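You operate a simulated robot arm through the tools that you are given. There is no shell and no other tool. Be economical: measure what you need, move in short steps, check, and stop when the job is done.

You are at the controls of a simulated robot arm. One attempt, no reset.

Task
Open the upper bench drawer, put the dish on the top of the low bench away in the inside of the upper bench drawer, then shut the drawer. Take the flat teal box from the top of the low bench and leave it on the steel top of the low black shelves. Take the drain cup from the shelf under the open belt and leave it on top of the flat blue tin. Open the middle packing drawer, put the red paper cup on the paper strip at the end of the belt away in the inside of the middle packing drawer and shut the drawer again. Fetch the small green tray and set it on the third shelf from the bottom of the tall black shelves. Put one of the tall round chocolates from the top of the island bench on the shelf by the plugs. Fetch the slim square mould and set it on the paper strip at the end of the belt. Close the lower drawer under the warm plate. Press the five button three times. Put the steel cup in the left sink. Do these in any order. Set down upright: drain cup.

The check looks at the end state, three seconds after you hand in, the way a careful person would. Anything else that was tipped, shoved, dropped, spilled or broken makes it a failure.

Robot
A 7-joint arm with a two-finger gripper on a trunk, on a base that drives. Base frame: it is fixed to the floor where the robot stands at the start and does not move with it; the origin is under the middle of the robot, x ahead of it, y to its left, z up. Readings come in m, degrees, newtons and seconds.
With the tool pointing down near the work surface it reaches from about 0.1 to 0.66 m from the robot's upright axis, wherever it stands. Its first joint turns from -166.0 to 166.0 degrees. Places, roughly: dish (9x9x3 cm) [0.6, 0, 0.6]; drain cup (6x6x7 cm) [-2.6, -1.7, 0.6]; five button [-6.7, -3.9, 0.9]; flat blue tin [-3.5, -4.5, 1]; flat teal box [0.5, 0.25, 0.5]; inside of the middle packing drawer [-5.4, -3.8, 0.7]; inside of the upper bench drawer [0.7, 0, 0.3]; left sink [-5, -4.6, 0.7]; lower drawer under the warm plate [-7.6, -1.1, 0.6]; middle packing drawer [-5.4, -3.7, 0.8]; paper strip at the end of the belt [-3.7, -1.9, 1]; red paper cup (5x5x3 cm) [-3.7, -2, 1]; shelf by the plugs [-2.6, -2.3, 0.6]; slim square mould (13x6x3 cm) [-7.2, 0.5, 0.5]; small green tray [-5.5, -1.25, 0.75]; steel cup (6x6x6 cm) [-3.5, -6.3, 0.9]; steel top of the low black shelves [-2, 0.6, 0.9]; tall round chocolate (3x3x3 cm) [-6, -1.6, 0.8]; tall round chocolate (4x4x3 cm) [-6, -1.2, 0.8]; third shelf of the tall black shelves [-1.2, 0.6, 1]; upper bench drawer [0.6, 0, 0.4]. Payload 1.71 kg.
Tool frame: the origin (TCP) lies between the finger pads and is the grasp point; the fingertips stand 0.02 m ahead of it; z points along the fingers, y is the line along which they close. The gripper opens to 0.096 m. The gripper's body begins 0.113 m behind the TCP.
Orientation is that of the tool frame in the base frame, as a unit quaternion [w, x, y, z]. With the fingers straight down and closing along the base's y, the tool's x points along the base's -x, its y along +y and its z along -z.

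Tools
- The arm moves only by the tool nudge_tool. Its argument "deltas" is text: rows parted by semicolons, each of 6 numbers parted by spaces: the shift along the tool's x, y, z in cm, then the turn, a rotation vector about the tool's x, y, z in degrees. In form: x y z rx ry rz; .... A call has 1 to 12 rows; each row is the pose to reach, as a shift and turn from the pose commanded when the call began, along the tool's axes at that moment. "fingers" is the closure in counts, from 0 (fully open) to 255 (shut), set as the call begins (left out, the last holds). A row lasts 0.2 s, in which the tool goes at most 0.05 m and 8.6 degrees; a call with a longer step from one row to the next is refused whole, and so is a gripper value outside its range. A pose out of reach is approached as far as the arm can. The call stops where the force on the tool passes 40 N (or 10 N more than at its start, if that is more) or the arm is blocked; 0.2 s more then pass. The fingers move at their own pace (about 0.153 m/s each) and stop on an object; they squeeze with about 33 N. The grip force told is the motor's: it shows also when the fingers shut on nothing. Time passes only in rows, and 0.2 s behind the last, so rows that repeat a pose let the fingers close. The reply holds the time, the measured pose of the TCP, the force on the tool along the base axes, the opening and the grip force, in the units named above and with some noise, with the torque about the TCP (base axes, N m) and any sound that the robot's microphone picked up.
- Cameras (640 x 400 px; columns grow to the right, rows downward): "scene" is now at [-0.034, 0.2116, 1.6477]; the picture's right is [1.00, -0.02, -0.02], its down [-0.03, -0.93, -0.36] and it looks along [-0.01, 0.36, -0.93] (base axes); focal length 214 px, centre (320, 200). "wrist" rides on the gripper at [0.066, 0.014, -0.145] in the tool frame; the picture's right is [-0.21, 0.98, 0.00], its down [-0.88, -0.18, -0.45] and it looks along [-0.44, -0.09, 0.90] (tool axes); focal length 275 px, centre (320, 200). There is no depth. A picture from a camera that has moved, and an enlarged one, comes with that camera's place and axes in the base frame and with its lens.
- camera(camera): a new picture of that camera. No time passes.
- slide_trunk(by): slides the trunk up (or, below 0, down) by that many m; the arm and the scene camera ride with it, the base frame stays. It gives what a move gives, with no picture.
- roll_base(legs): drives the robot by 1 to 6 legs, each [ahead, turn to the left] in m and degrees, along the robot's own axes; the way and the turn of a leg run together, so that a leg with both is an arc; at most 1.5 m and 180 degrees a leg. The arm and the cameras ride along, it lands a little off, and it stops where it bumps. It gives what a move gives.
- head_to(pan, tilt): turns the head with the scene camera to pan (to the left, within 155 degrees either way) and tilt (down, from -29 to 69), counted from straight ahead of the robot. It gives what a move gives.
- close_up(camera, box): a new picture of the part [left, top, right, bottom] of that camera's present view, enlarged. No time passes.
- hand_in(): hands the job in; it is judged then, once.

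Go step by step. Nothing tells you exact positions but the pictures and the camera data: compare them with the known pose of the tool, close in by small moves and look again before you grip or let go. The budget is 546 turns and 328 pictures, counting those below and the enlarged ones. Unless the task says otherwise, let go and move clear before handing in, and close with one line.

The tools are called after "Emit:" as name(argument=value, ...) on one line, values as JSON. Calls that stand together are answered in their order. nudge_tool: Moves the arm, as the interface text tells. Its arguments: {"type":"object","properties":{"deltas":{"type":"string"},"fingers":{"type":"number"}},"required":["deltas"]} The other tools are called the same way: slide_trunk (by) slides the trunk up or down; roll_base (legs) drives the base; head_to (pan, tilt) turns the head that bears the scene camera; camera (camera) takes a picture; close_up (camera, box) takes an enlarged picture of a part of a camera's view; hand_in () hands the job in.

At the start:

```text
clock: 0.0
tcp_pos: [0.4331, 0.0818, 0.7763]
tool_rot: [-0.001, 0.0, 1.0, 0.0]
wrist_force: [-0.2, 0.9, -0.3]
torque: [0.02, 0.01, -0.07]
width: 0.0958
finger_force: 0.0
trunk travel left (down, up): [-0.275, 0.111]
robot x, y, heading: [0.0028, 0.0014, -0.2]
head pan, tilt: [88.6, 68.8]
```

scene: 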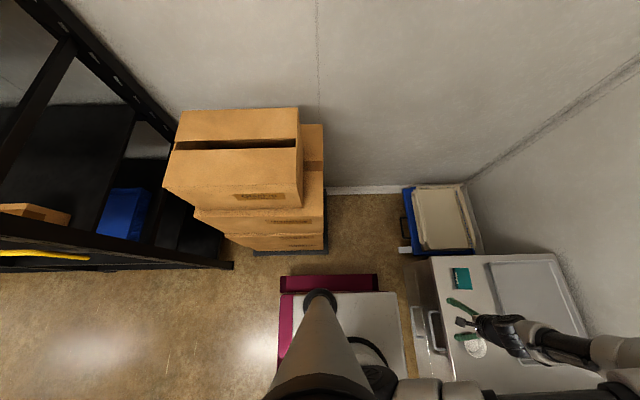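
wrist: 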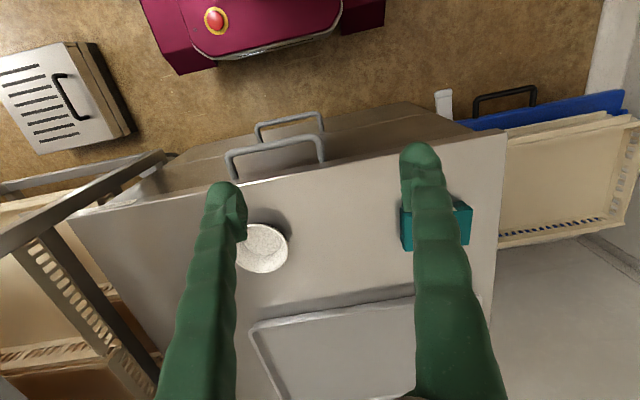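

The bench stands ahead with the dish and teal box on it and two drawer handles on the face toward me. I'll point the head ahead to measure.

Emit:
head_to(pan=0, tilt=60)

Emit:
camera(camera="scene")

```text
clock: 1.6
tcp_pos: [0.4211, 0.0816, 0.7818]
tool_rot: [0.007, 0.0, 1.0, 0.0]
wrist_force: [0.6, -0.1, 0.4]
torque: [-0.02, 0.0, 0.04]
width: 0.096
finger_force: 0.1
trunk travel left (down, up): [-0.275, 0.111]
robot x, y, heading: [-0.0023, 0.0047, 0.1]
head pan, tilt: [0.0, 60.0]
```

```text
325 pictures are left
camera scene: at [0.0316, 0.1557, 1.656], right [0.0, -1.0, 0.0], down [-0.87, 0.0, -0.49], along [0.49, 0.0, -0.87], focal length 214 px, centre (320, 200)
```

scene: 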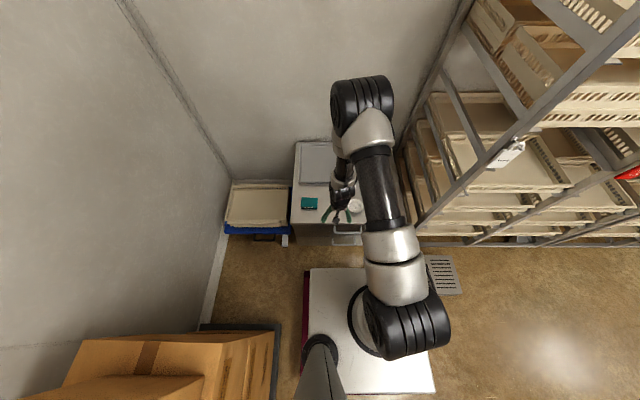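

I can see the bench; an enlarged view will give me the handles, dish and box.

Emit:
close_up(camera="scene", box=[270, 130, 398, 250])

Emit:
camera(camera="wrist")

```text
3.33 times, centred on (334, 190) of scene
camera zoom: at [0.0316, 0.1557, 1.656], right [0.0, -1.0, 0.0], down [-0.87, 0.0, -0.49], along [0.49, 0.0, -0.87], focal length 715 px, centre (273, 233)
```

zoom: 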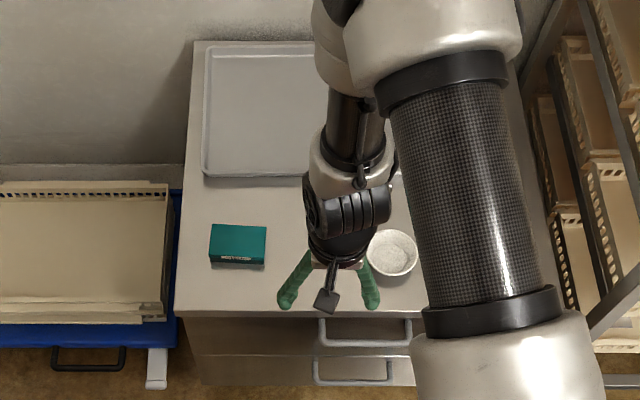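

```text
323 pictures are left
camera wrist: at [0.3539, 0.0962, 0.9273], right [0.21, 0.98, 0.0], down [0.87, -0.18, 0.46], along [0.45, -0.09, -0.89], focal length 275 px, centre (320, 200)
```

wrist: 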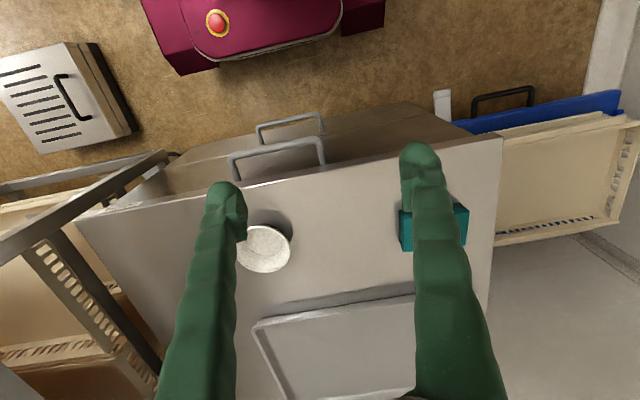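

Triangulating: dish at about (0.616, -0.053, 0.55), box about (0.64, 0.22), upper handle bar about (0.483, -0.01, 0.45). I'll turn the tool so the fingers close along x and move above the handle.

Emit:
nudge_tool(deltas="-0.5 -1 0 0 0 8.2; -1 -2 0 0 0 16.4; -1.5 -3 0 0 0 24.6; -2 -4 0 0 0 32.8; -2.5 -5 0 0 0 41; -3 -6 0 0 0 49.2; -3.5 -7 1 0 0 57.4; -4 -7.5 2 0 0 65.6; -4.5 -8 3 0 0 73.8; -5 -9 4 0 0 82; -5 -9 5 0 0 90; -5 -9 5 0 0 90", fingers=130)

Emit:
camera(camera="wrist")

Emit:
camera(camera="scene")

```text
clock: 4.2
tcp_pos: [0.4729, -0.008, 0.7344]
tool_rot: [0.005, 0.707, 0.707, 0.004]
wrist_force: [1.2, 0.1, -0.2]
torque: [0.03, 0.02, 0.0]
width: 0.047
finger_force: 0.1
trunk travel left (down, up): [-0.275, 0.111]
robot x, y, heading: [-0.0016, -0.0003, 0.1]
head pan, tilt: [0.0, 60.0]
```

```text
322 pictures are left
camera wrist: at [0.4845, 0.0585, 0.8801], right [0.98, -0.21, 0.01], down [-0.19, -0.88, 0.44], along [-0.08, -0.44, -0.9], focal length 275 px, centre (320, 200)
```

wrist: 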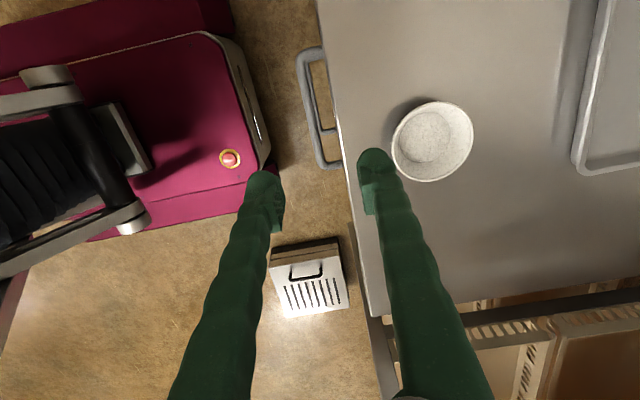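

```text
321 pictures are left
camera scene: at [0.0315, 0.1557, 1.656], right [0.0, -1.0, 0.0], down [-0.87, 0.0, -0.49], along [0.49, 0.0, -0.87], focal length 214 px, centre (320, 200)
```

scene: 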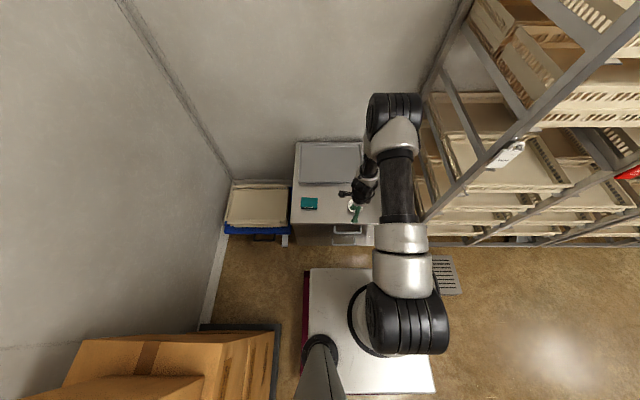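

Directly below the TCP the bar lies about 1.4 cm nearer the robot, and the bench edge about 1.4 cm farther. I'll come down beside the bar and look again.

Emit:
nudge_tool(deltas="0 -1 4 0 0 0; 0 -2 8 0 0 0; 0 -2.5 12 0 0 0; 0 -2.5 15 0 0 0; 0 -2.5 15 0 0 0")

Emit:
camera(camera="wrist")

```text
clock: 5.4
tcp_pos: [0.4504, -0.008, 0.5839]
tool_rot: [0.006, 0.706, 0.708, 0.005]
wrist_force: [0.4, 0.3, 0.2]
torque: [-0.01, 0.01, -0.01]
width: 0.0472
finger_force: 0.0
trunk travel left (down, up): [-0.275, 0.111]
robot x, y, heading: [0.002, 0.001, 0.1]
head pan, tilt: [0.0, 60.0]
```

```text
320 pictures are left
camera wrist: at [0.4621, 0.059, 0.7285], right [0.98, -0.2, 0.02], down [-0.19, -0.88, 0.44], along [-0.08, -0.43, -0.9], focal length 275 px, centre (320, 200)
```

wrist: 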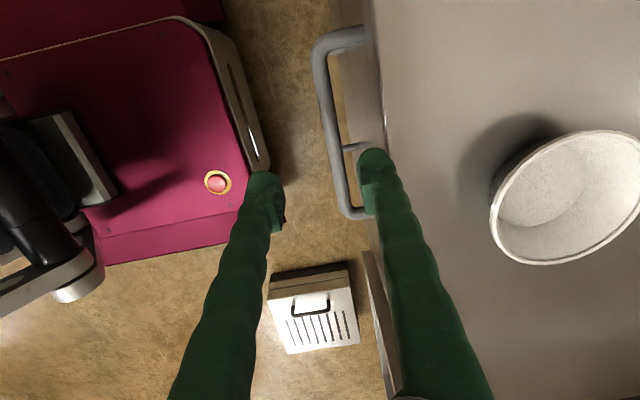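

The bar is about 0.9 cm beyond the TCP and the bench edge about 4–5 cm, so the inner finger clears both. Going down around the bar and closing.

Emit:
nudge_tool(deltas="0 0 4 0 0 0; 0 0 8 0 0 0; 0 0 11.5 0 0 0; 0 0 14 0 0 0; 0 0 14 0 0 0")

Emit:
camera(camera="wrist")

```text
clock: 6.6
tcp_pos: [0.4527, -0.008, 0.4427]
tool_rot: [0.005, 0.706, 0.708, 0.005]
wrist_force: [-0.1, -0.9, 0.0]
torque: [-0.02, 0.04, -0.01]
width: 0.0469
finger_force: 0.2
trunk travel left (down, up): [-0.275, 0.111]
robot x, y, heading: [0.0049, -0.0022, -0.1]
head pan, tilt: [0.0, 60.0]
```

```text
319 pictures are left
camera wrist: at [0.4646, 0.0594, 0.5879], right [0.98, -0.2, 0.01], down [-0.19, -0.88, 0.44], along [-0.08, -0.43, -0.9], focal length 275 px, centre (320, 200)
```

wrist: 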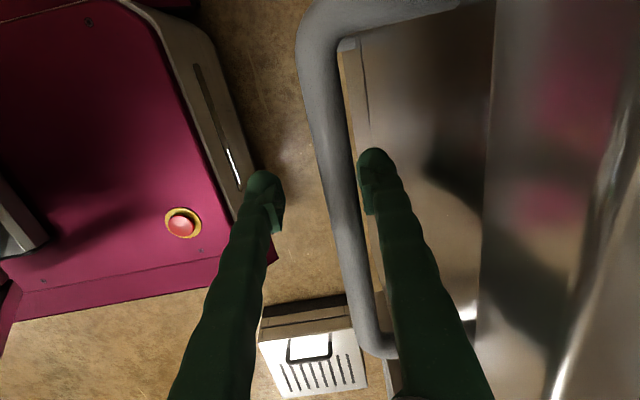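

The bar runs between the fingers, close to the inner one. I'll shift slightly toward it, grip it, then pull.

Emit:
nudge_tool(deltas="0 0.6 -1 0 0 0; 0 1 -1 0 0 0; 0 1 -1 0 0 0; 0 1 -1 0 0 0", fingers=255)

Emit:
nudge_tool(deltas="0 -2 0 0 0 0; 0 -5 0 0 0 0; 0 -8 0 0 0 0; 0 -11 0 0 0 0; 0 -14 0 0 0 0; 0 -16 0 0 0 0; 0 -16 0 0 0 0")

Emit:
camera(camera="wrist")

Emit:
close_up(camera="scene", box=[270, 130, 398, 250])

```text
clock: 7.6
tcp_pos: [0.4628, -0.006, 0.4535]
tool_rot: [0.005, 0.707, 0.708, 0.005]
wrist_force: [1.0, -0.4, 0.5]
torque: [0.0, 0.01, 0.0]
width: 0.0001
finger_force: 29.6
trunk travel left (down, up): [-0.275, 0.111]
robot x, y, heading: [-0.0003, 0.0007, -0.0]
head pan, tilt: [0.0, 60.0]
```

```text
clock: 9.2
tcp_pos: [0.2989, -0.0059, 0.4521]
tool_rot: [0.005, 0.707, 0.707, 0.006]
wrist_force: [-0.1, -0.7, -0.9]
torque: [0.01, 0.01, -0.04]
width: 0.0
finger_force: 29.8
trunk travel left (down, up): [-0.275, 0.111]
robot x, y, heading: [0.0035, -0.0024, 0.1]
head pan, tilt: [0.0, 60.0]
```

```text
318 pictures are left
camera wrist: at [0.311, 0.0598, 0.5966], right [0.98, -0.21, 0.01], down [-0.19, -0.88, 0.44], along [-0.08, -0.43, -0.9], focal length 275 px, centre (320, 200)
```

wrist: 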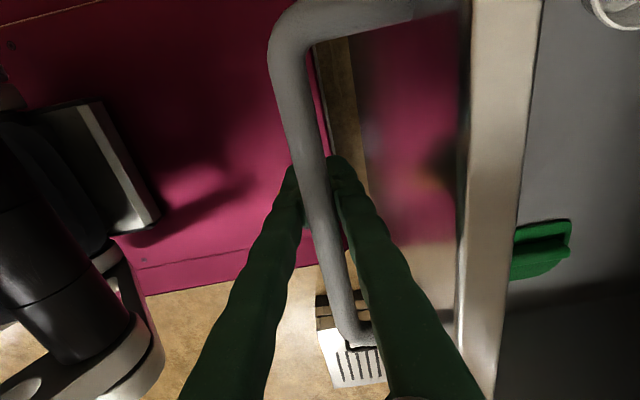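

```text
3.33 times, centred on (334, 190) of scene
camera zoom: at [0.0316, 0.1556, 1.656], right [0.0, -1.0, 0.0], down [-0.87, 0.0, -0.49], along [0.49, 0.0, -0.87], focal length 715 px, centre (273, 233)
```

zoom: 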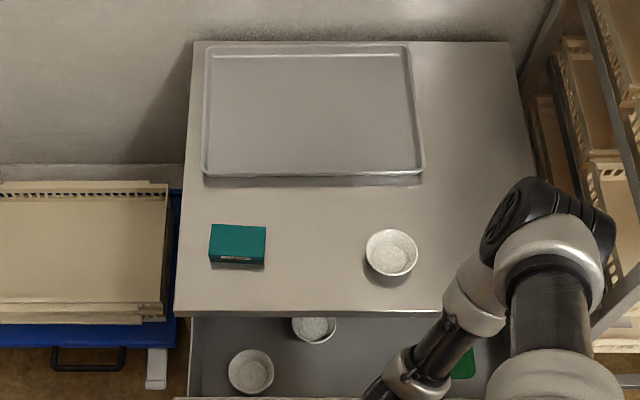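

The drawer slid out about 16 cm and holds two other dishes and a green thing, with free room in the middle. I'll pull a little more, open the fingers and rise, then look.

Emit:
nudge_tool(deltas="0 -2 0 0 0 0; 0 -4 0 0 0 0; 0 -4 0 0 0 0")

Emit:
nudge_tool(deltas="0 0 0 0 0 0; 0 0 0 0 0 0; 0 0 -4 0 0 0; 0 0 -9 0 0 0; 0 0 -14 0 0 0; 0 0 -19 0 0 0; 0 5 -23 0 0 0; 0 10 -25 0 0 0; 0 15 -25 0 0 0; 0 15 -25 0 0 0", fingers=130)

Emit:
camera(camera="wrist")

Emit:
close_up(camera="scene", box=[270, 150, 398, 270])

```text
clock: 10.0
tcp_pos: [0.2604, -0.0084, 0.4518]
tool_rot: [0.005, 0.707, 0.707, 0.005]
wrist_force: [-1.1, 0.1, 0.0]
torque: [-0.02, -0.02, -0.01]
width: 0.0
finger_force: 29.1
trunk travel left (down, up): [-0.275, 0.111]
robot x, y, heading: [-0.0046, 0.0017, -0.2]
head pan, tilt: [0.0, 60.0]
```

```text
refused: row 7 steps farther than a row can; nothing moved
```

```text
316 pictures are left
camera wrist: at [0.2721, 0.0585, 0.5968], right [0.98, -0.21, 0.01], down [-0.19, -0.88, 0.44], along [-0.08, -0.43, -0.9], focal length 275 px, centre (320, 200)
```

wrist: 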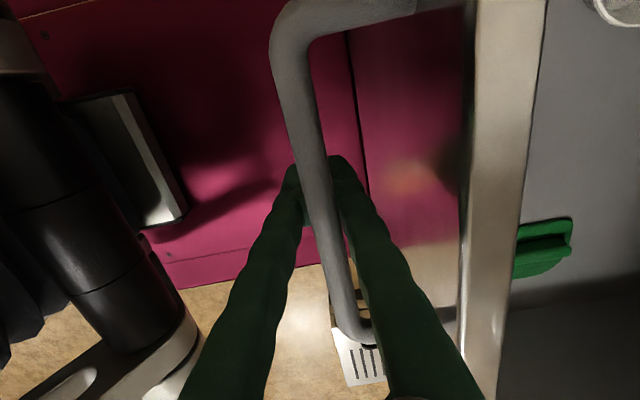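

```text
3.33 times, centred on (334, 210) of scene
camera zoom: at [0.0315, 0.1557, 1.656], right [0.0, -1.0, 0.0], down [-0.87, 0.0, -0.49], along [0.49, 0.0, -0.87], focal length 715 px, centre (273, 167)
```

zoom: 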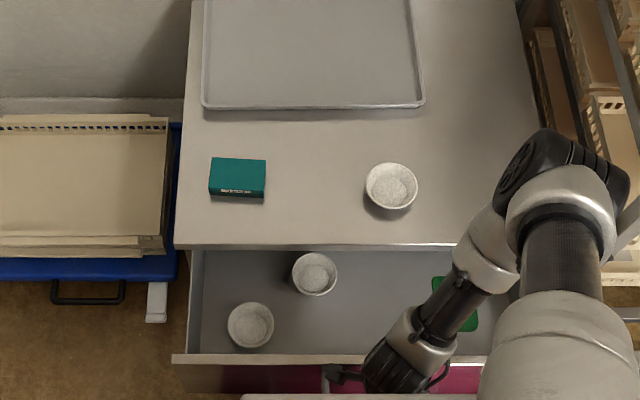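

The drawer is open about 20 cm; the free spot is between the nearer dish and the green thing. Now release and rise (smaller steps).

Emit:
nudge_tool(deltas="0 0 0 0 0 0; 0 0 0 0 0 0; 0 0 -4 0 0 0; 0 0 -8 0 0 0; 0 0 -12 0 0 0; 0 0 -16 0 0 0; 0 0 -20 0 0 0; 0 4 -22 0 0 0; 0 8 -24 0 0 0; 0 12 -25 0 0 0; 0 16 -25 0 0 0; 0 20 -25 0 0 0", fingers=130)

Emit:
camera(camera="wrist")

```text
clock: 12.6
tcp_pos: [0.4581, -0.006, 0.7064]
tool_rot: [0.006, 0.706, 0.708, 0.005]
wrist_force: [-0.7, 0.5, -1.2]
torque: [-0.01, 0.01, -0.05]
width: 0.047
finger_force: 0.0
trunk travel left (down, up): [-0.275, 0.111]
robot x, y, heading: [0.0023, -0.0012, 0.0]
head pan, tilt: [0.0, 60.0]
```

```text
314 pictures are left
camera wrist: at [0.4706, 0.06, 0.8518], right [0.98, -0.2, 0.01], down [-0.19, -0.88, 0.44], along [-0.08, -0.43, -0.9], focal length 275 px, centre (320, 200)
```

wrist: 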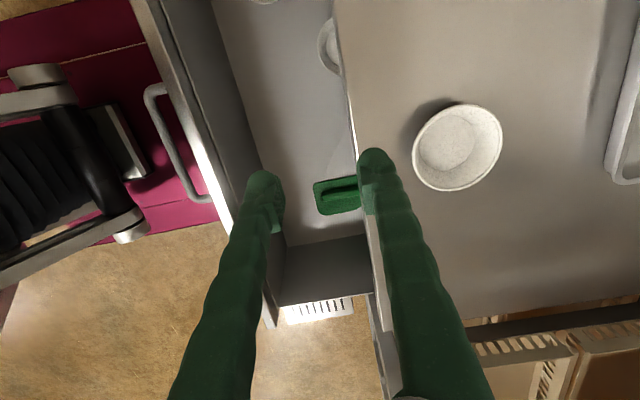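

Dish rim centre comes out near (0.607, -0.050), rim about z 0.555. I'll pinch its near rim, so I move above (0.565, -0.05).

Emit:
nudge_tool(deltas="-1.5 3.5 0 0 0 0; -3 7 0 0 0 0; -4.4 10.5 0 0 0 0; -4.4 10.5 4 0 0 0; -4.4 10.5 8 0 0 0; -4.4 10.5 8 0 0 0", fingers=150)

Emit:
camera(camera="wrist")

Emit:
close_up(camera="scene", box=[290, 150, 418, 230])

```text
clock: 14.0
tcp_pos: [0.5633, -0.0552, 0.6263]
tool_rot: [0.006, 0.706, 0.708, 0.004]
wrist_force: [0.7, -0.7, 0.0]
torque: [0.03, 0.01, 0.0]
width: 0.0393
finger_force: 0.2
trunk travel left (down, up): [-0.275, 0.111]
robot x, y, heading: [-0.0007, -0.0016, -0.1]
head pan, tilt: [0.0, 60.0]
```

```text
313 pictures are left
camera wrist: at [0.5755, 0.013, 0.7712], right [0.98, -0.2, 0.01], down [-0.19, -0.88, 0.44], along [-0.08, -0.44, -0.9], focal length 275 px, centre (320, 200)
```

wrist: 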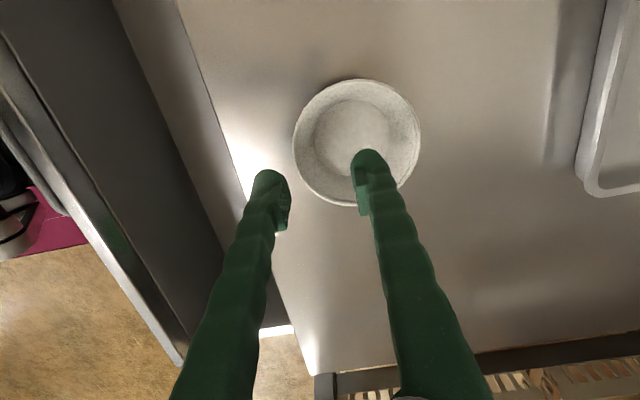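

```text
5.00 times, centred on (354, 190) of scene
camera zoom: at [0.0315, 0.1557, 1.656], right [0.0, -1.0, 0.0], down [-0.87, 0.0, -0.49], along [0.49, 0.0, -0.87], focal length 1072 px, centre (150, 250)
```

zoom: 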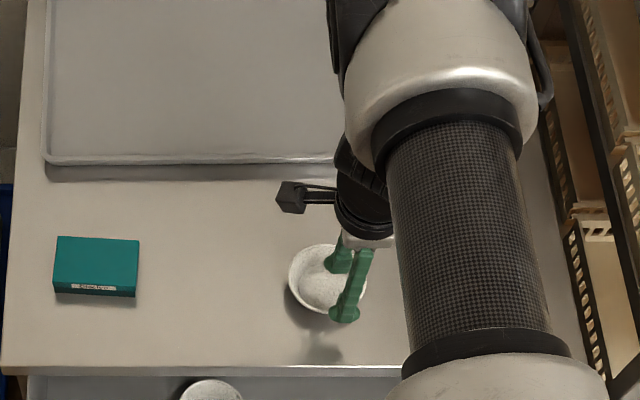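

Two wrist views put the rim centre at about (0.593, -0.038, 0.583), with the near rim at x ≈ 0.548. I shift there and lower until the pads straddle the rim.

Emit:
nudge_tool(deltas="1.6 -1.2 0 0 0 0; 1.6 -1.2 2 0 0 0; 1.6 -1.2 2 0 0 0")

Emit:
camera(camera="wrist")

```text
clock: 14.8
tcp_pos: [0.5512, -0.038, 0.605]
tool_rot: [0.005, 0.707, 0.708, 0.005]
wrist_force: [-0.2, -0.5, 0.3]
torque: [-0.01, -0.02, 0.0]
width: 0.0396
finger_force: 0.2
trunk travel left (down, up): [-0.275, 0.111]
robot x, y, heading: [0.0, 0.001, -0.0]
head pan, tilt: [0.0, 60.0]
```

```text
311 pictures are left
camera wrist: at [0.5632, 0.0287, 0.7506], right [0.98, -0.2, 0.01], down [-0.19, -0.88, 0.44], along [-0.08, -0.44, -0.9], focal length 275 px, centre (320, 200)
```

wrist: 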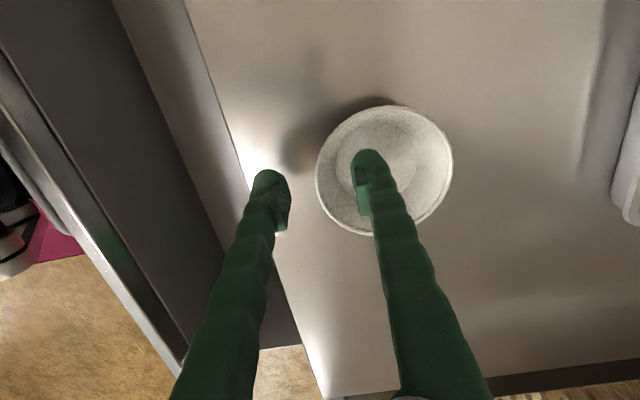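

The near rim sits right between the fingers. Down 2 cm more and close.

Emit:
nudge_tool(deltas="0 0 1 0 0 0; 0 0 2.2 0 0 0; 0 0 2.2 0 0 0")

Emit:
nudge_tool(deltas="0 0 0 0 0 0; 0 0 0 0 0 0; 0 0 0 0 0 0", fingers=255)

Emit:
camera(camera="wrist")

```text
clock: 15.6
tcp_pos: [0.5519, -0.0373, 0.5829]
tool_rot: [0.006, 0.707, 0.707, 0.004]
wrist_force: [-1.3, -0.4, 8.5]
torque: [-0.01, -0.17, -0.05]
width: 0.0389
finger_force: 0.1
trunk travel left (down, up): [-0.275, 0.111]
robot x, y, heading: [0.0004, 0.0035, -0.1]
head pan, tilt: [0.0, 60.0]
```

```text
clock: 16.4
tcp_pos: [0.5519, -0.0375, 0.584]
tool_rot: [0.007, 0.706, 0.708, 0.006]
wrist_force: [4.8, -5.5, 22.7]
torque: [0.47, -0.94, -0.33]
width: 0.0096
finger_force: 32.8
trunk travel left (down, up): [-0.275, 0.111]
robot x, y, heading: [0.0016, -0.0002, 0.0]
head pan, tilt: [0.0, 60.0]
```

```text
310 pictures are left
camera wrist: at [0.5647, 0.0287, 0.7293], right [0.98, -0.21, 0.02], down [-0.19, -0.88, 0.44], along [-0.08, -0.44, -0.9], focal length 275 px, centre (320, 200)
```

wrist: 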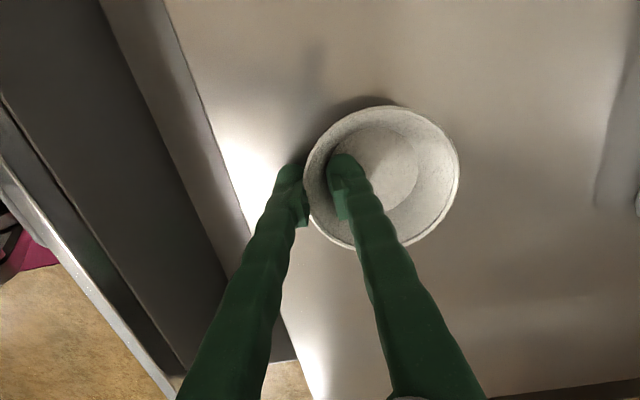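

Gripped the wall (width 9.6 mm). Lift, check, and carry over the open drawer.

Emit:
nudge_tool(deltas="0 0 -2 0 0 0; 0 0 -5 0 0 0; 0 0 -9 0 0 0; 0 -4 -10 0 0 0; -0.5 -8 -10 0 0 0; -1 -12 -10 0 0 0; -1 -16 -10 0 0 0; -1 -19.2 -10 0 0 0; -1 -19.2 -10 0 0 0")

Emit:
camera(camera="wrist")

Emit:
close_up(camera="scene", box=[270, 150, 398, 270])

```text
clock: 18.4
tcp_pos: [0.3579, -0.0433, 0.6805]
tool_rot: [0.005, 0.707, 0.707, 0.006]
wrist_force: [-0.1, 0.2, -0.1]
torque: [0.0, 0.03, 0.03]
width: 0.0059
finger_force: 31.3
trunk travel left (down, up): [-0.275, 0.111]
robot x, y, heading: [-0.0012, -0.0015, 0.1]
head pan, tilt: [0.0, 60.0]
```

```text
309 pictures are left
camera wrist: at [0.3706, 0.0222, 0.8261], right [0.98, -0.21, 0.01], down [-0.19, -0.88, 0.44], along [-0.08, -0.43, -0.9], focal length 275 px, centre (320, 200)
```

wrist: 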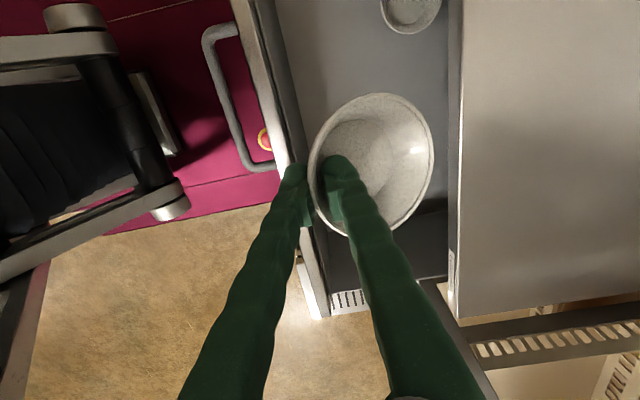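

```text
3.33 times, centred on (334, 210) of scene
camera zoom: at [0.0317, 0.1555, 1.656], right [0.0, -1.0, 0.0], down [-0.87, 0.0, -0.49], along [0.49, 0.0, -0.87], focal length 715 px, centre (273, 167)
```

zoom: 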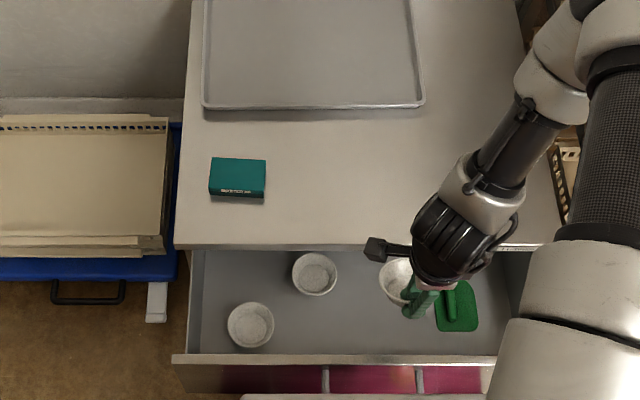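

The dish is held, slightly tilted with its far side a bit low. I shift 1.5 cm away from the drawer front for body clearance and lower to z 0.50.

Emit:
nudge_tool(deltas="0 1.5 4 0 0 0; 0 1.5 8 0 0 0; 0 1.5 12 0 0 0; 0 1.5 16 0 0 0; 0 1.5 18 0 0 0; 0 1.5 18 0 0 0")

Emit:
camera(camera="wrist")

Emit:
close_up(camera="scene", box=[270, 150, 398, 270])

```text
clock: 19.8
tcp_pos: [0.3788, -0.0444, 0.5004]
tool_rot: [0.005, 0.707, 0.707, 0.006]
wrist_force: [-0.3, 0.2, -0.1]
torque: [-0.04, -0.01, 0.02]
width: 0.006
finger_force: 31.4
trunk travel left (down, up): [-0.275, 0.111]
robot x, y, heading: [-0.0017, -0.0009, -0.1]
head pan, tilt: [0.0, 60.0]
```

```text
307 pictures are left
camera wrist: at [0.3898, 0.0211, 0.6461], right [0.98, -0.21, 0.01], down [-0.19, -0.88, 0.44], along [-0.08, -0.43, -0.9], focal length 275 px, centre (320, 200)
```

wrist: 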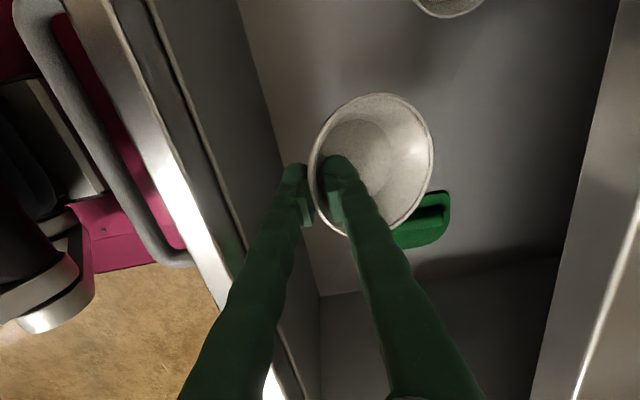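

```text
3.33 times, centred on (334, 210) of scene
camera zoom: at [0.0316, 0.1556, 1.656], right [0.0, -1.0, 0.0], down [-0.87, 0.0, -0.49], along [0.49, 0.0, -0.87], focal length 715 px, centre (273, 167)
```

zoom: 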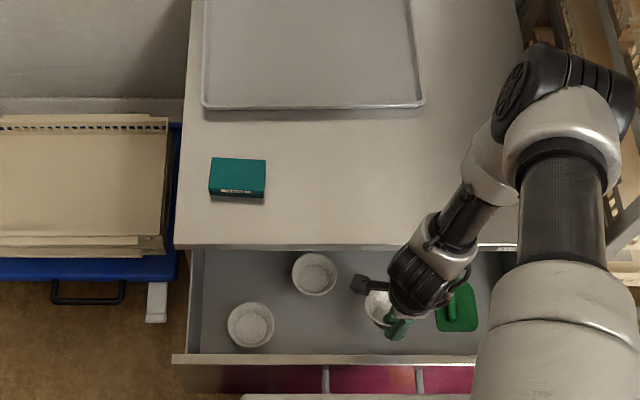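

The drawer floor is deep, about z 0.29; the dish must land clear of the green lid (y < -0.165) and the other dish (y > 0.025). I shift 2.5 cm further in and 1.5 cm right, and lower in guarded steps.

Emit:
nudge_tool(deltas="-0.8 1.3 0 0 0 0; -1.5 2.5 0 0 0 0; -1.5 2.5 3 0 0 0; -1.5 2.5 6 0 0 0; -1.5 2.5 9 0 0 0; -1.5 2.5 12 0 0 0; -1.5 2.5 12 0 0 0")

Emit:
camera(camera="wrist")

Emit:
close_up(camera="scene", box=[270, 150, 398, 270])

```text
clock: 21.4
tcp_pos: [0.4069, -0.0596, 0.38]
tool_rot: [0.005, 0.707, 0.708, 0.006]
wrist_force: [0.2, 0.3, -0.6]
torque: [0.03, 0.03, -0.03]
width: 0.0059
finger_force: 31.4
trunk travel left (down, up): [-0.275, 0.111]
robot x, y, heading: [0.0027, -0.0021, 0.2]
head pan, tilt: [0.0, 60.0]
```

```text
305 pictures are left
camera wrist: at [0.4177, 0.0068, 0.5253], right [0.98, -0.2, 0.01], down [-0.19, -0.88, 0.44], along [-0.08, -0.43, -0.9], focal length 275 px, centre (320, 200)
```

wrist: 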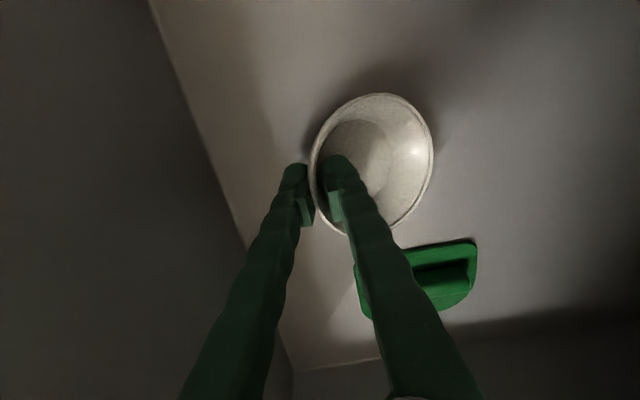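

```text
3.33 times, centred on (334, 210) of scene
camera zoom: at [0.0316, 0.1557, 1.656], right [0.0, -1.0, 0.0], down [-0.87, 0.0, -0.49], along [0.49, 0.0, -0.87], focal length 715 px, centre (273, 167)
```

zoom: 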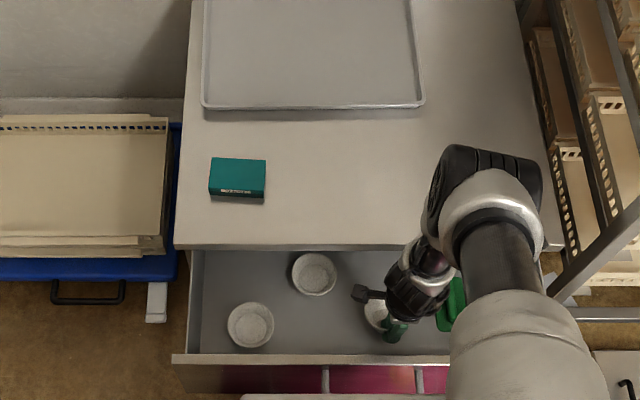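

Still clear all round. Continue down in small steps, watching the force.

Emit:
nudge_tool(deltas="0 0 1 0 0 0; 0 0 2 0 0 0; 0 0 3 0 0 0; 0 0 4 0 0 0; 0 0 4 0 0 0")

Emit:
camera(camera="wrist")

```text
clock: 22.6
tcp_pos: [0.4013, -0.0585, 0.3766]
tool_rot: [0.005, 0.706, 0.708, 0.005]
wrist_force: [0.0, -0.7, 0.0]
torque: [0.0, 0.04, -0.02]
width: 0.006
finger_force: 31.3
out of reach, approached as far as the arm can: row 1, 2, 3, 4, 5
trunk travel left (down, up): [-0.275, 0.111]
robot x, y, heading: [-0.0012, -0.0004, -0.2]
head pan, tilt: [0.0, 60.0]
```

```text
303 pictures are left
camera wrist: at [0.413, 0.0075, 0.5221], right [0.98, -0.2, 0.01], down [-0.19, -0.88, 0.44], along [-0.08, -0.43, -0.9], focal length 275 px, centre (320, 200)
```

wrist: 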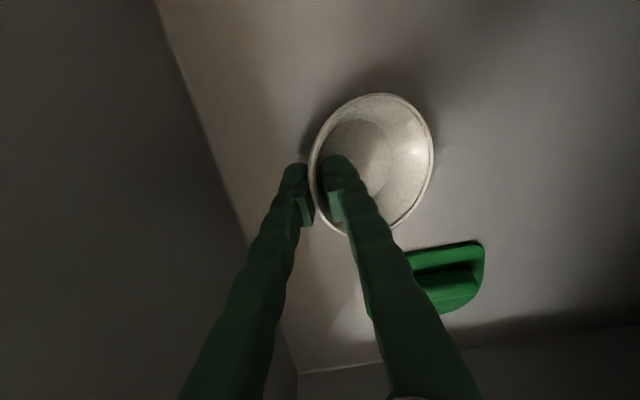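

The arm is at its limit; lowering with the trunk instead.

Emit:
slide_trunk(by=-0.03)

Emit:
camera(camera="wrist")

```text
clock: 23.3
tcp_pos: [0.4024, -0.0583, 0.3539]
tool_rot: [0.013, 0.707, 0.707, 0.014]
wrist_force: [0.9, 1.2, 11.1]
torque: [-0.26, -0.77, -0.13]
width: 0.0059
finger_force: 33.1
trunk travel left (down, up): [-0.245, 0.141]
robot x, y, heading: [-0.0019, 0.0028, 0.3]
head pan, tilt: [0.0, 60.0]
stopped: the force on the tool passed its limit at 50 N (the readings are from after the stop); the commanded pose is now the measured one
```

```text
302 pictures are left
camera wrist: at [0.4112, 0.007, 0.4996], right [0.98, -0.21, 0.04], down [-0.2, -0.88, 0.44], along [-0.06, -0.43, -0.9], focal length 275 px, centre (320, 200)
```

wrist: 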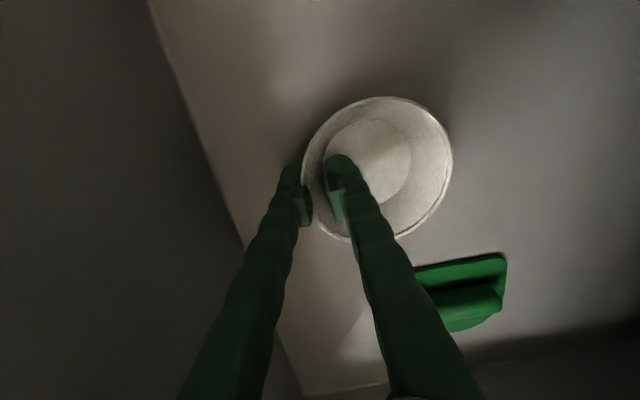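

The dish touches the drawer floor (TCP z 0.354) and looks flat. Opening and rising.

Emit:
nudge_tool(deltas="0 0 -0.3 0 0 0; 0 0 -0.5 0 0 0; 0 0 -2 0 0 0; 0 0 -4 0 0 0; 0 0 -8 0 0 0; 0 0 -12 0 0 0; 0 0 -16 0 0 0; 0 0 -20 0 0 0; 0 0 -24 0 0 0; 0 0 -28 0 0 0; 0 0 -28 0 0 0", fingers=180)

Emit:
camera(camera="wrist")

Emit:
close_up(camera="scene", box=[270, 150, 398, 270])

```text
clock: 25.7
tcp_pos: [0.3893, -0.0558, 0.6376]
tool_rot: [0.013, 0.707, 0.707, 0.013]
wrist_force: [0.8, 0.0, 0.3]
torque: [0.01, 0.01, 0.01]
width: 0.0281
finger_force: 0.0
trunk travel left (down, up): [-0.245, 0.141]
robot x, y, heading: [0.0013, -0.0004, 0.1]
head pan, tilt: [0.0, 60.0]
```

```text
301 pictures are left
camera wrist: at [0.3988, 0.0096, 0.7828], right [0.98, -0.21, 0.03], down [-0.2, -0.88, 0.44], along [-0.06, -0.43, -0.9], focal length 275 px, centre (320, 200)
```

wrist: 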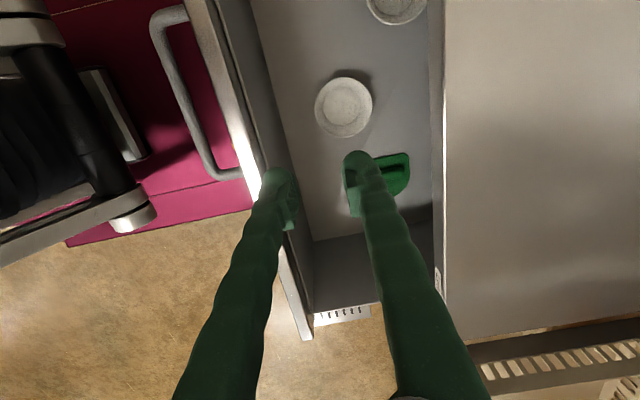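

```text
3.33 times, centred on (334, 210) of scene
camera zoom: at [0.0312, 0.1556, 1.6259], right [0.0, -1.0, 0.0], down [-0.87, 0.0, -0.49], along [0.49, 0.0, -0.87], focal length 715 px, centre (273, 167)
```

zoom: 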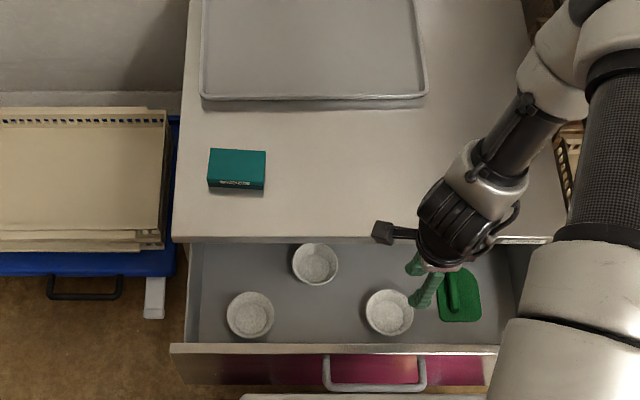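

The dish sits upright in the drawer, clear of the rest. I straighten the 2° tilt and go back above the handle bar (x 0.26, y -0.008).

Emit:
nudge_tool(deltas="1.5 -3.5 0 1 0 0; 3 -7 0 2 0 0; 4.8 -10.5 0 2 0 0; 4.8 -12.9 0 2 0 0; 4.8 -12.9 0 2 0 0", fingers=130)

Emit:
camera(camera="wrist")

```text
clock: 26.9
tcp_pos: [0.2588, -0.0091, 0.6311]
tool_rot: [0.0, 0.707, 0.707, 0.0]
wrist_force: [-0.1, 0.5, 0.2]
torque: [-0.02, -0.02, 0.0]
width: 0.0472
finger_force: 0.1
trunk travel left (down, up): [-0.245, 0.141]
robot x, y, heading: [-0.0014, -0.001, -0.0]
head pan, tilt: [0.0, 60.0]
```

```text
299 pictures are left
camera wrist: at [0.2738, 0.0568, 0.7763], right [0.98, -0.21, 0.0], down [-0.18, -0.88, 0.44], along [-0.09, -0.43, -0.9], focal length 275 px, centre (320, 200)
```

wrist: 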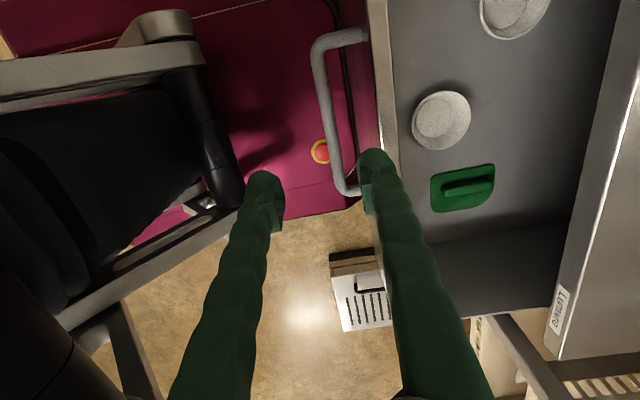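

The bar is about 1.2 cm beyond the TCP; descend as before, with 0.5 cm forward, then close.

Emit:
nudge_tool(deltas="0 0.3 4 0 0 0; 0 0.3 8 0 0 0; 0 0.3 12 0 0 0; 0 0.3 15 0 0 0; 0 0.3 17.5 0 0 0; 0 0.3 17.5 0 0 0")

Emit:
nudge_tool(deltas="0 0.4 0 0 0 0; 0 0.8 0 0 0 0; 0 0.8 0 0 0 0; 0 0.8 0 0 0 0", fingers=255)

Emit:
nudge_tool(deltas="0 3 0 0 0 0; 0 6 0 0 0 0; 0 9 0 0 0 0; 0 12 0 0 0 0; 0 15 0 0 0 0; 0 17.5 0 0 0 0; 0 18.5 0 0 0 0; 0 19.5 0 0 0 0; 0 20.5 0 0 0 0; 0 21.5 0 0 0 0; 0 21.5 0 0 0 0")

Emit:
camera(camera="wrist")

Emit:
close_up(camera="scene", box=[270, 150, 398, 270])

```text
clock: 28.3
tcp_pos: [0.2626, -0.013, 0.4532]
tool_rot: [0.0, 0.707, 0.707, 0.0]
wrist_force: [-0.1, -0.3, 0.5]
torque: [-0.01, -0.01, -0.04]
width: 0.0471
finger_force: 0.0
trunk travel left (down, up): [-0.245, 0.141]
robot x, y, heading: [-0.001, -0.0016, -0.0]
head pan, tilt: [0.0, 60.0]
```

```text
clock: 29.3
tcp_pos: [0.2717, -0.0117, 0.4534]
tool_rot: [0.0, 0.707, 0.707, -0.001]
wrist_force: [-0.3, 0.0, -0.2]
torque: [-0.03, -0.02, 0.0]
width: 0.0001
finger_force: 29.4
trunk travel left (down, up): [-0.245, 0.141]
robot x, y, heading: [-0.0012, -0.0008, 0.1]
head pan, tilt: [0.0, 60.0]
```

```text
clock: 31.3
tcp_pos: [0.464, -0.0089, 0.458]
tool_rot: [-0.001, 0.707, 0.707, 0.001]
wrist_force: [0.6, -1.5, 0.2]
torque: [0.02, 0.02, 0.0]
width: 0.0
finger_force: 29.3
trunk travel left (down, up): [-0.245, 0.141]
robot x, y, heading: [0.0008, 0.0, 0.0]
head pan, tilt: [0.0, 60.0]
stopped in row 10: the force on the tool passed its limit at 51 N (the readings are from after the stop); the commanded pose is now the measured one
```

```text
298 pictures are left
camera wrist: at [0.4778, 0.0564, 0.6049], right [0.98, -0.21, 0.0], down [-0.18, -0.88, 0.44], along [-0.09, -0.43, -0.9], focal length 275 px, centre (320, 200)
```

wrist: 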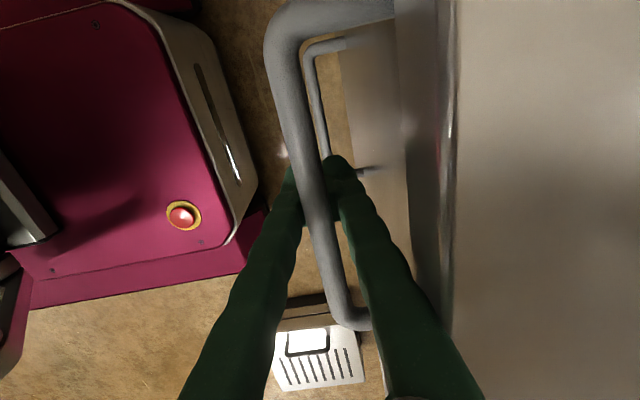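

```text
3.33 times, centred on (334, 210) of scene
camera zoom: at [0.0331, 0.1541, 1.626], right [0.0, -1.0, 0.0], down [-0.88, 0.0, -0.48], along [0.48, 0.0, -0.88], focal length 715 px, centre (273, 167)
```

zoom: 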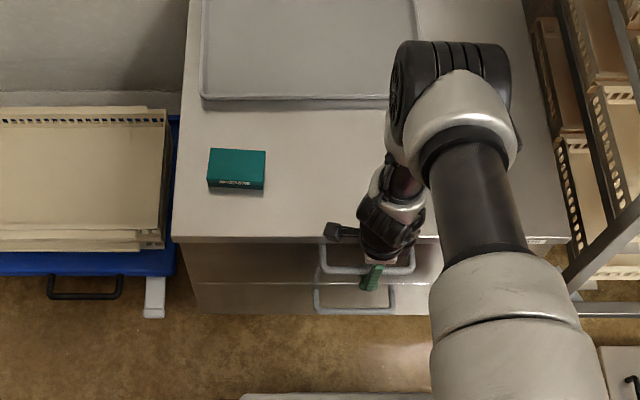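

The drawer hit its stop and is shut. Release, rise and go over the teal box.

Emit:
nudge_tool(deltas="0 0 0 0 0 0; 0 0 0 0 0 0; 0 0 -4 0 0 0; 0 0 -8 0 0 0; 0 0 -12 0 0 0; 0 0 -16 0 0 0; 0 0 -20 0 0 0; 0 0 -23 0 0 0; 3 2 -23 0 0 0; 6 5 -23 0 0 0; 9 8 -23 0 0 0; 12 10 -23 0 0 0", fingers=130)

Emit:
nudge_tool(deltas="3 1 0 0 0 0; 6 3 0 0 0 0; 8 4 0 0 0 0; 8 4 0 0 0 0", fingers=0)

Emit:
camera(camera="wrist")

```text
clock: 33.9
tcp_pos: [0.5609, 0.1128, 0.6889]
tool_rot: [-0.001, 0.707, 0.707, 0.0]
wrist_force: [-0.9, 0.5, 0.4]
torque: [-0.04, 0.01, 0.0]
width: 0.0469
finger_force: 0.0
trunk travel left (down, up): [-0.245, 0.141]
robot x, y, heading: [-0.0014, -0.0002, 0.1]
head pan, tilt: [0.0, 60.0]
```

```text
clock: 34.9
tcp_pos: [0.6019, 0.1913, 0.6892]
tool_rot: [0.0, 0.706, 0.708, -0.001]
wrist_force: [-0.6, -0.1, -0.2]
torque: [-0.01, 0.01, -0.01]
width: 0.0959
finger_force: 0.1
trunk travel left (down, up): [-0.245, 0.141]
robot x, y, heading: [-0.0053, -0.0014, 0.0]
head pan, tilt: [0.0, 60.0]
```

```text
296 pictures are left
camera wrist: at [0.6151, 0.2575, 0.8349], right [0.98, -0.2, 0.0], down [-0.18, -0.88, 0.44], along [-0.09, -0.43, -0.9], focal length 275 px, centre (320, 200)
```

wrist: 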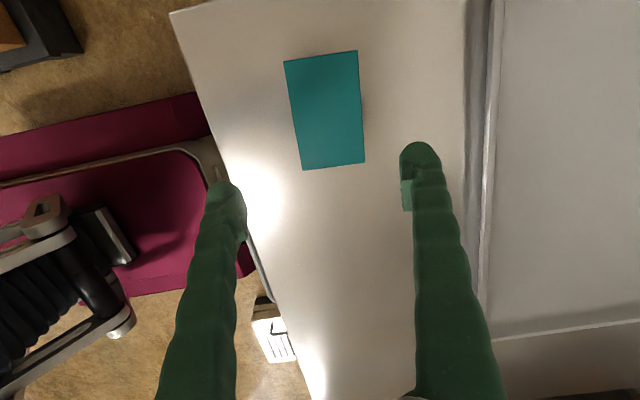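

Box top centre is about 1.1 cm farther and 3 cm to the left of the TCP, width ~6.5 cm. I align and come down.

Emit:
nudge_tool(deltas="1.5 0.6 0 0 0 0; 3 1.1 0 0 0 0; 3 1.1 4 0 0 0; 3 1.1 7 0 0 0; 3 1.1 7 0 0 0")

Emit:
camera(camera="wrist")

Emit:
close_up(camera="scene", box=[270, 150, 398, 230])

```text
clock: 36.1
tcp_pos: [0.6108, 0.2193, 0.6207]
tool_rot: [-0.001, 0.706, 0.708, 0.0]
wrist_force: [-0.2, -0.1, 0.6]
torque: [-0.02, 0.0, -0.01]
width: 0.0963
finger_force: 0.0
trunk travel left (down, up): [-0.245, 0.141]
robot x, y, heading: [-0.001, -0.0009, -0.1]
head pan, tilt: [0.0, 60.0]
```

```text
295 pictures are left
camera wrist: at [0.626, 0.2863, 0.7662], right [0.98, -0.2, 0.0], down [-0.18, -0.88, 0.44], along [-0.09, -0.43, -0.9], focal length 275 px, centre (320, 200)
```

wrist: 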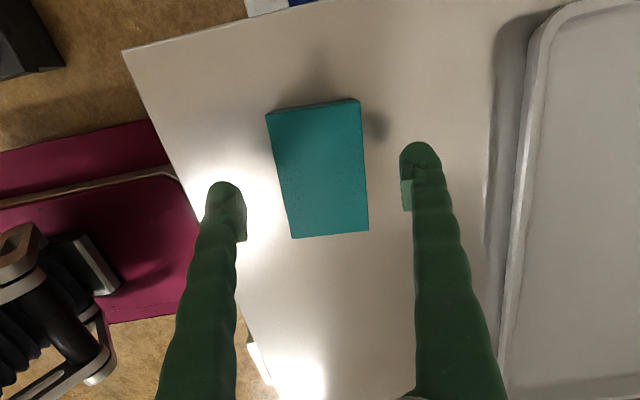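

```text
5.00 times, centred on (334, 190) of scene
camera zoom: at [0.0307, 0.1558, 1.626], right [0.0, -1.0, 0.0], down [-0.87, 0.0, -0.49], along [0.49, 0.0, -0.87], focal length 1072 px, centre (250, 250)
```

zoom: 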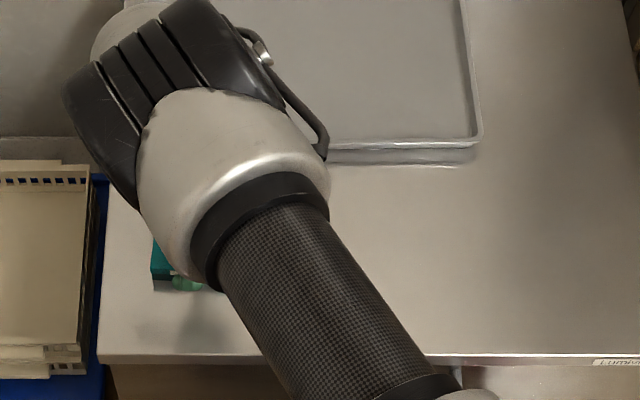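

Well centred and nearly aligned. Down to TCP z ≈ 0.578 and close.

Emit:
nudge_tool(deltas="0 0 2.5 0 0 0; 0 0 4.3 0 0 0; 0 0 4.3 0 0 0")

Emit:
nudge_tool(deltas="0 0 0 0 0 0; 0 0 0 0 0 0; 0 0 0 0 0 0", fingers=255)

Emit:
nudge_tool(deltas="0 0 -3 0 0 0; 0 0 -7 0 0 0; 0 0 -11 0 0 0; 0 0 -15 0 0 0; 0 0 -19 0 0 0; 0 0 -19 0 0 0")

Emit:
camera(camera="wrist")

Emit:
head_to(pan=120, tilt=20)

Emit:
camera(camera="scene")

```text
clock: 36.9
tcp_pos: [0.6117, 0.2222, 0.5772]
tool_rot: [-0.001, 0.706, 0.708, 0.0]
wrist_force: [-0.1, 0.2, 0.4]
torque: [0.02, -0.02, -0.02]
width: 0.0963
finger_force: 0.0
trunk travel left (down, up): [-0.245, 0.141]
robot x, y, heading: [0.0001, 0.0033, 0.1]
head pan, tilt: [0.0, 60.0]
```

```text
clock: 37.7
tcp_pos: [0.6124, 0.2227, 0.5787]
tool_rot: [-0.001, 0.706, 0.708, 0.001]
wrist_force: [1.2, 0.0, 8.1]
torque: [0.0, -0.08, -0.01]
width: 0.0637
finger_force: 32.5
trunk travel left (down, up): [-0.245, 0.141]
robot x, y, heading: [0.0013, 0.0018, -0.1]
head pan, tilt: [0.0, 60.0]
```

```text
clock: 39.1
tcp_pos: [0.6121, 0.2203, 0.7686]
tool_rot: [-0.002, 0.706, 0.708, 0.0]
wrist_force: [0.6, 0.3, -0.5]
torque: [0.0, 0.0, -0.01]
width: 0.0629
finger_force: 32.9
trunk travel left (down, up): [-0.245, 0.141]
robot x, y, heading: [-0.0005, -0.0026, 0.2]
head pan, tilt: [0.0, 60.0]
```

```text
293 pictures are left
camera wrist: at [0.6262, 0.2868, 0.9134], right [0.98, -0.21, 0.0], down [-0.18, -0.88, 0.44], along [-0.09, -0.43, -0.9], focal length 275 px, centre (320, 200)
```

wrist: 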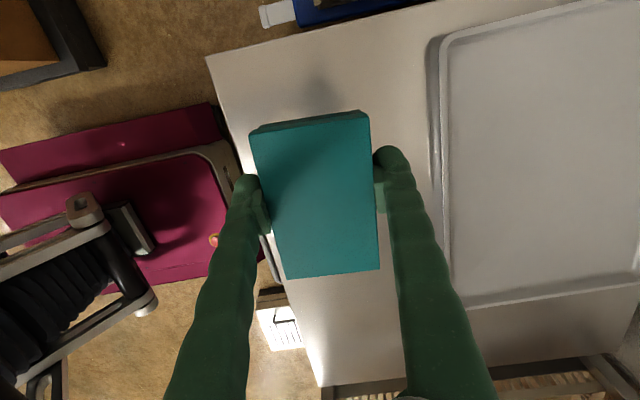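

```text
clock: 41.1
tcp_pos: [0.6112, 0.2204, 0.7674]
tool_rot: [-0.001, 0.707, 0.707, 0.0]
wrist_force: [-0.5, 0.6, -0.6]
torque: [-0.02, -0.01, 0.03]
width: 0.0626
finger_force: 32.9
trunk travel left (down, up): [-0.245, 0.141]
robot x, y, heading: [-0.0, -0.0001, 0.1]
head pan, tilt: [120.0, 20.0]
```

```text
292 pictures are left
camera scene: at [-0.0813, 0.2365, 1.686], right [0.87, 0.5, -0.01], down [0.16, -0.3, -0.94], along [-0.47, 0.81, -0.33], focal length 214 px, centre (320, 200)
```

scene: 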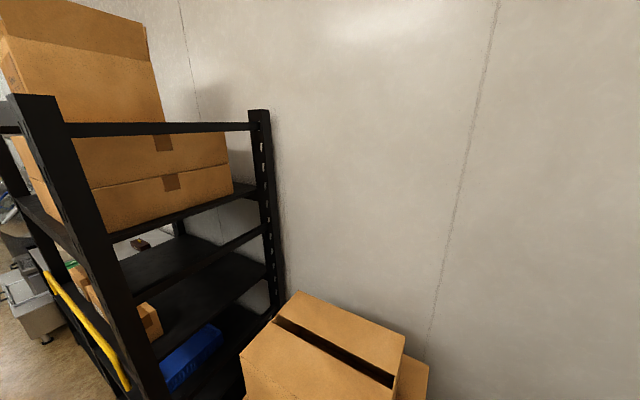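

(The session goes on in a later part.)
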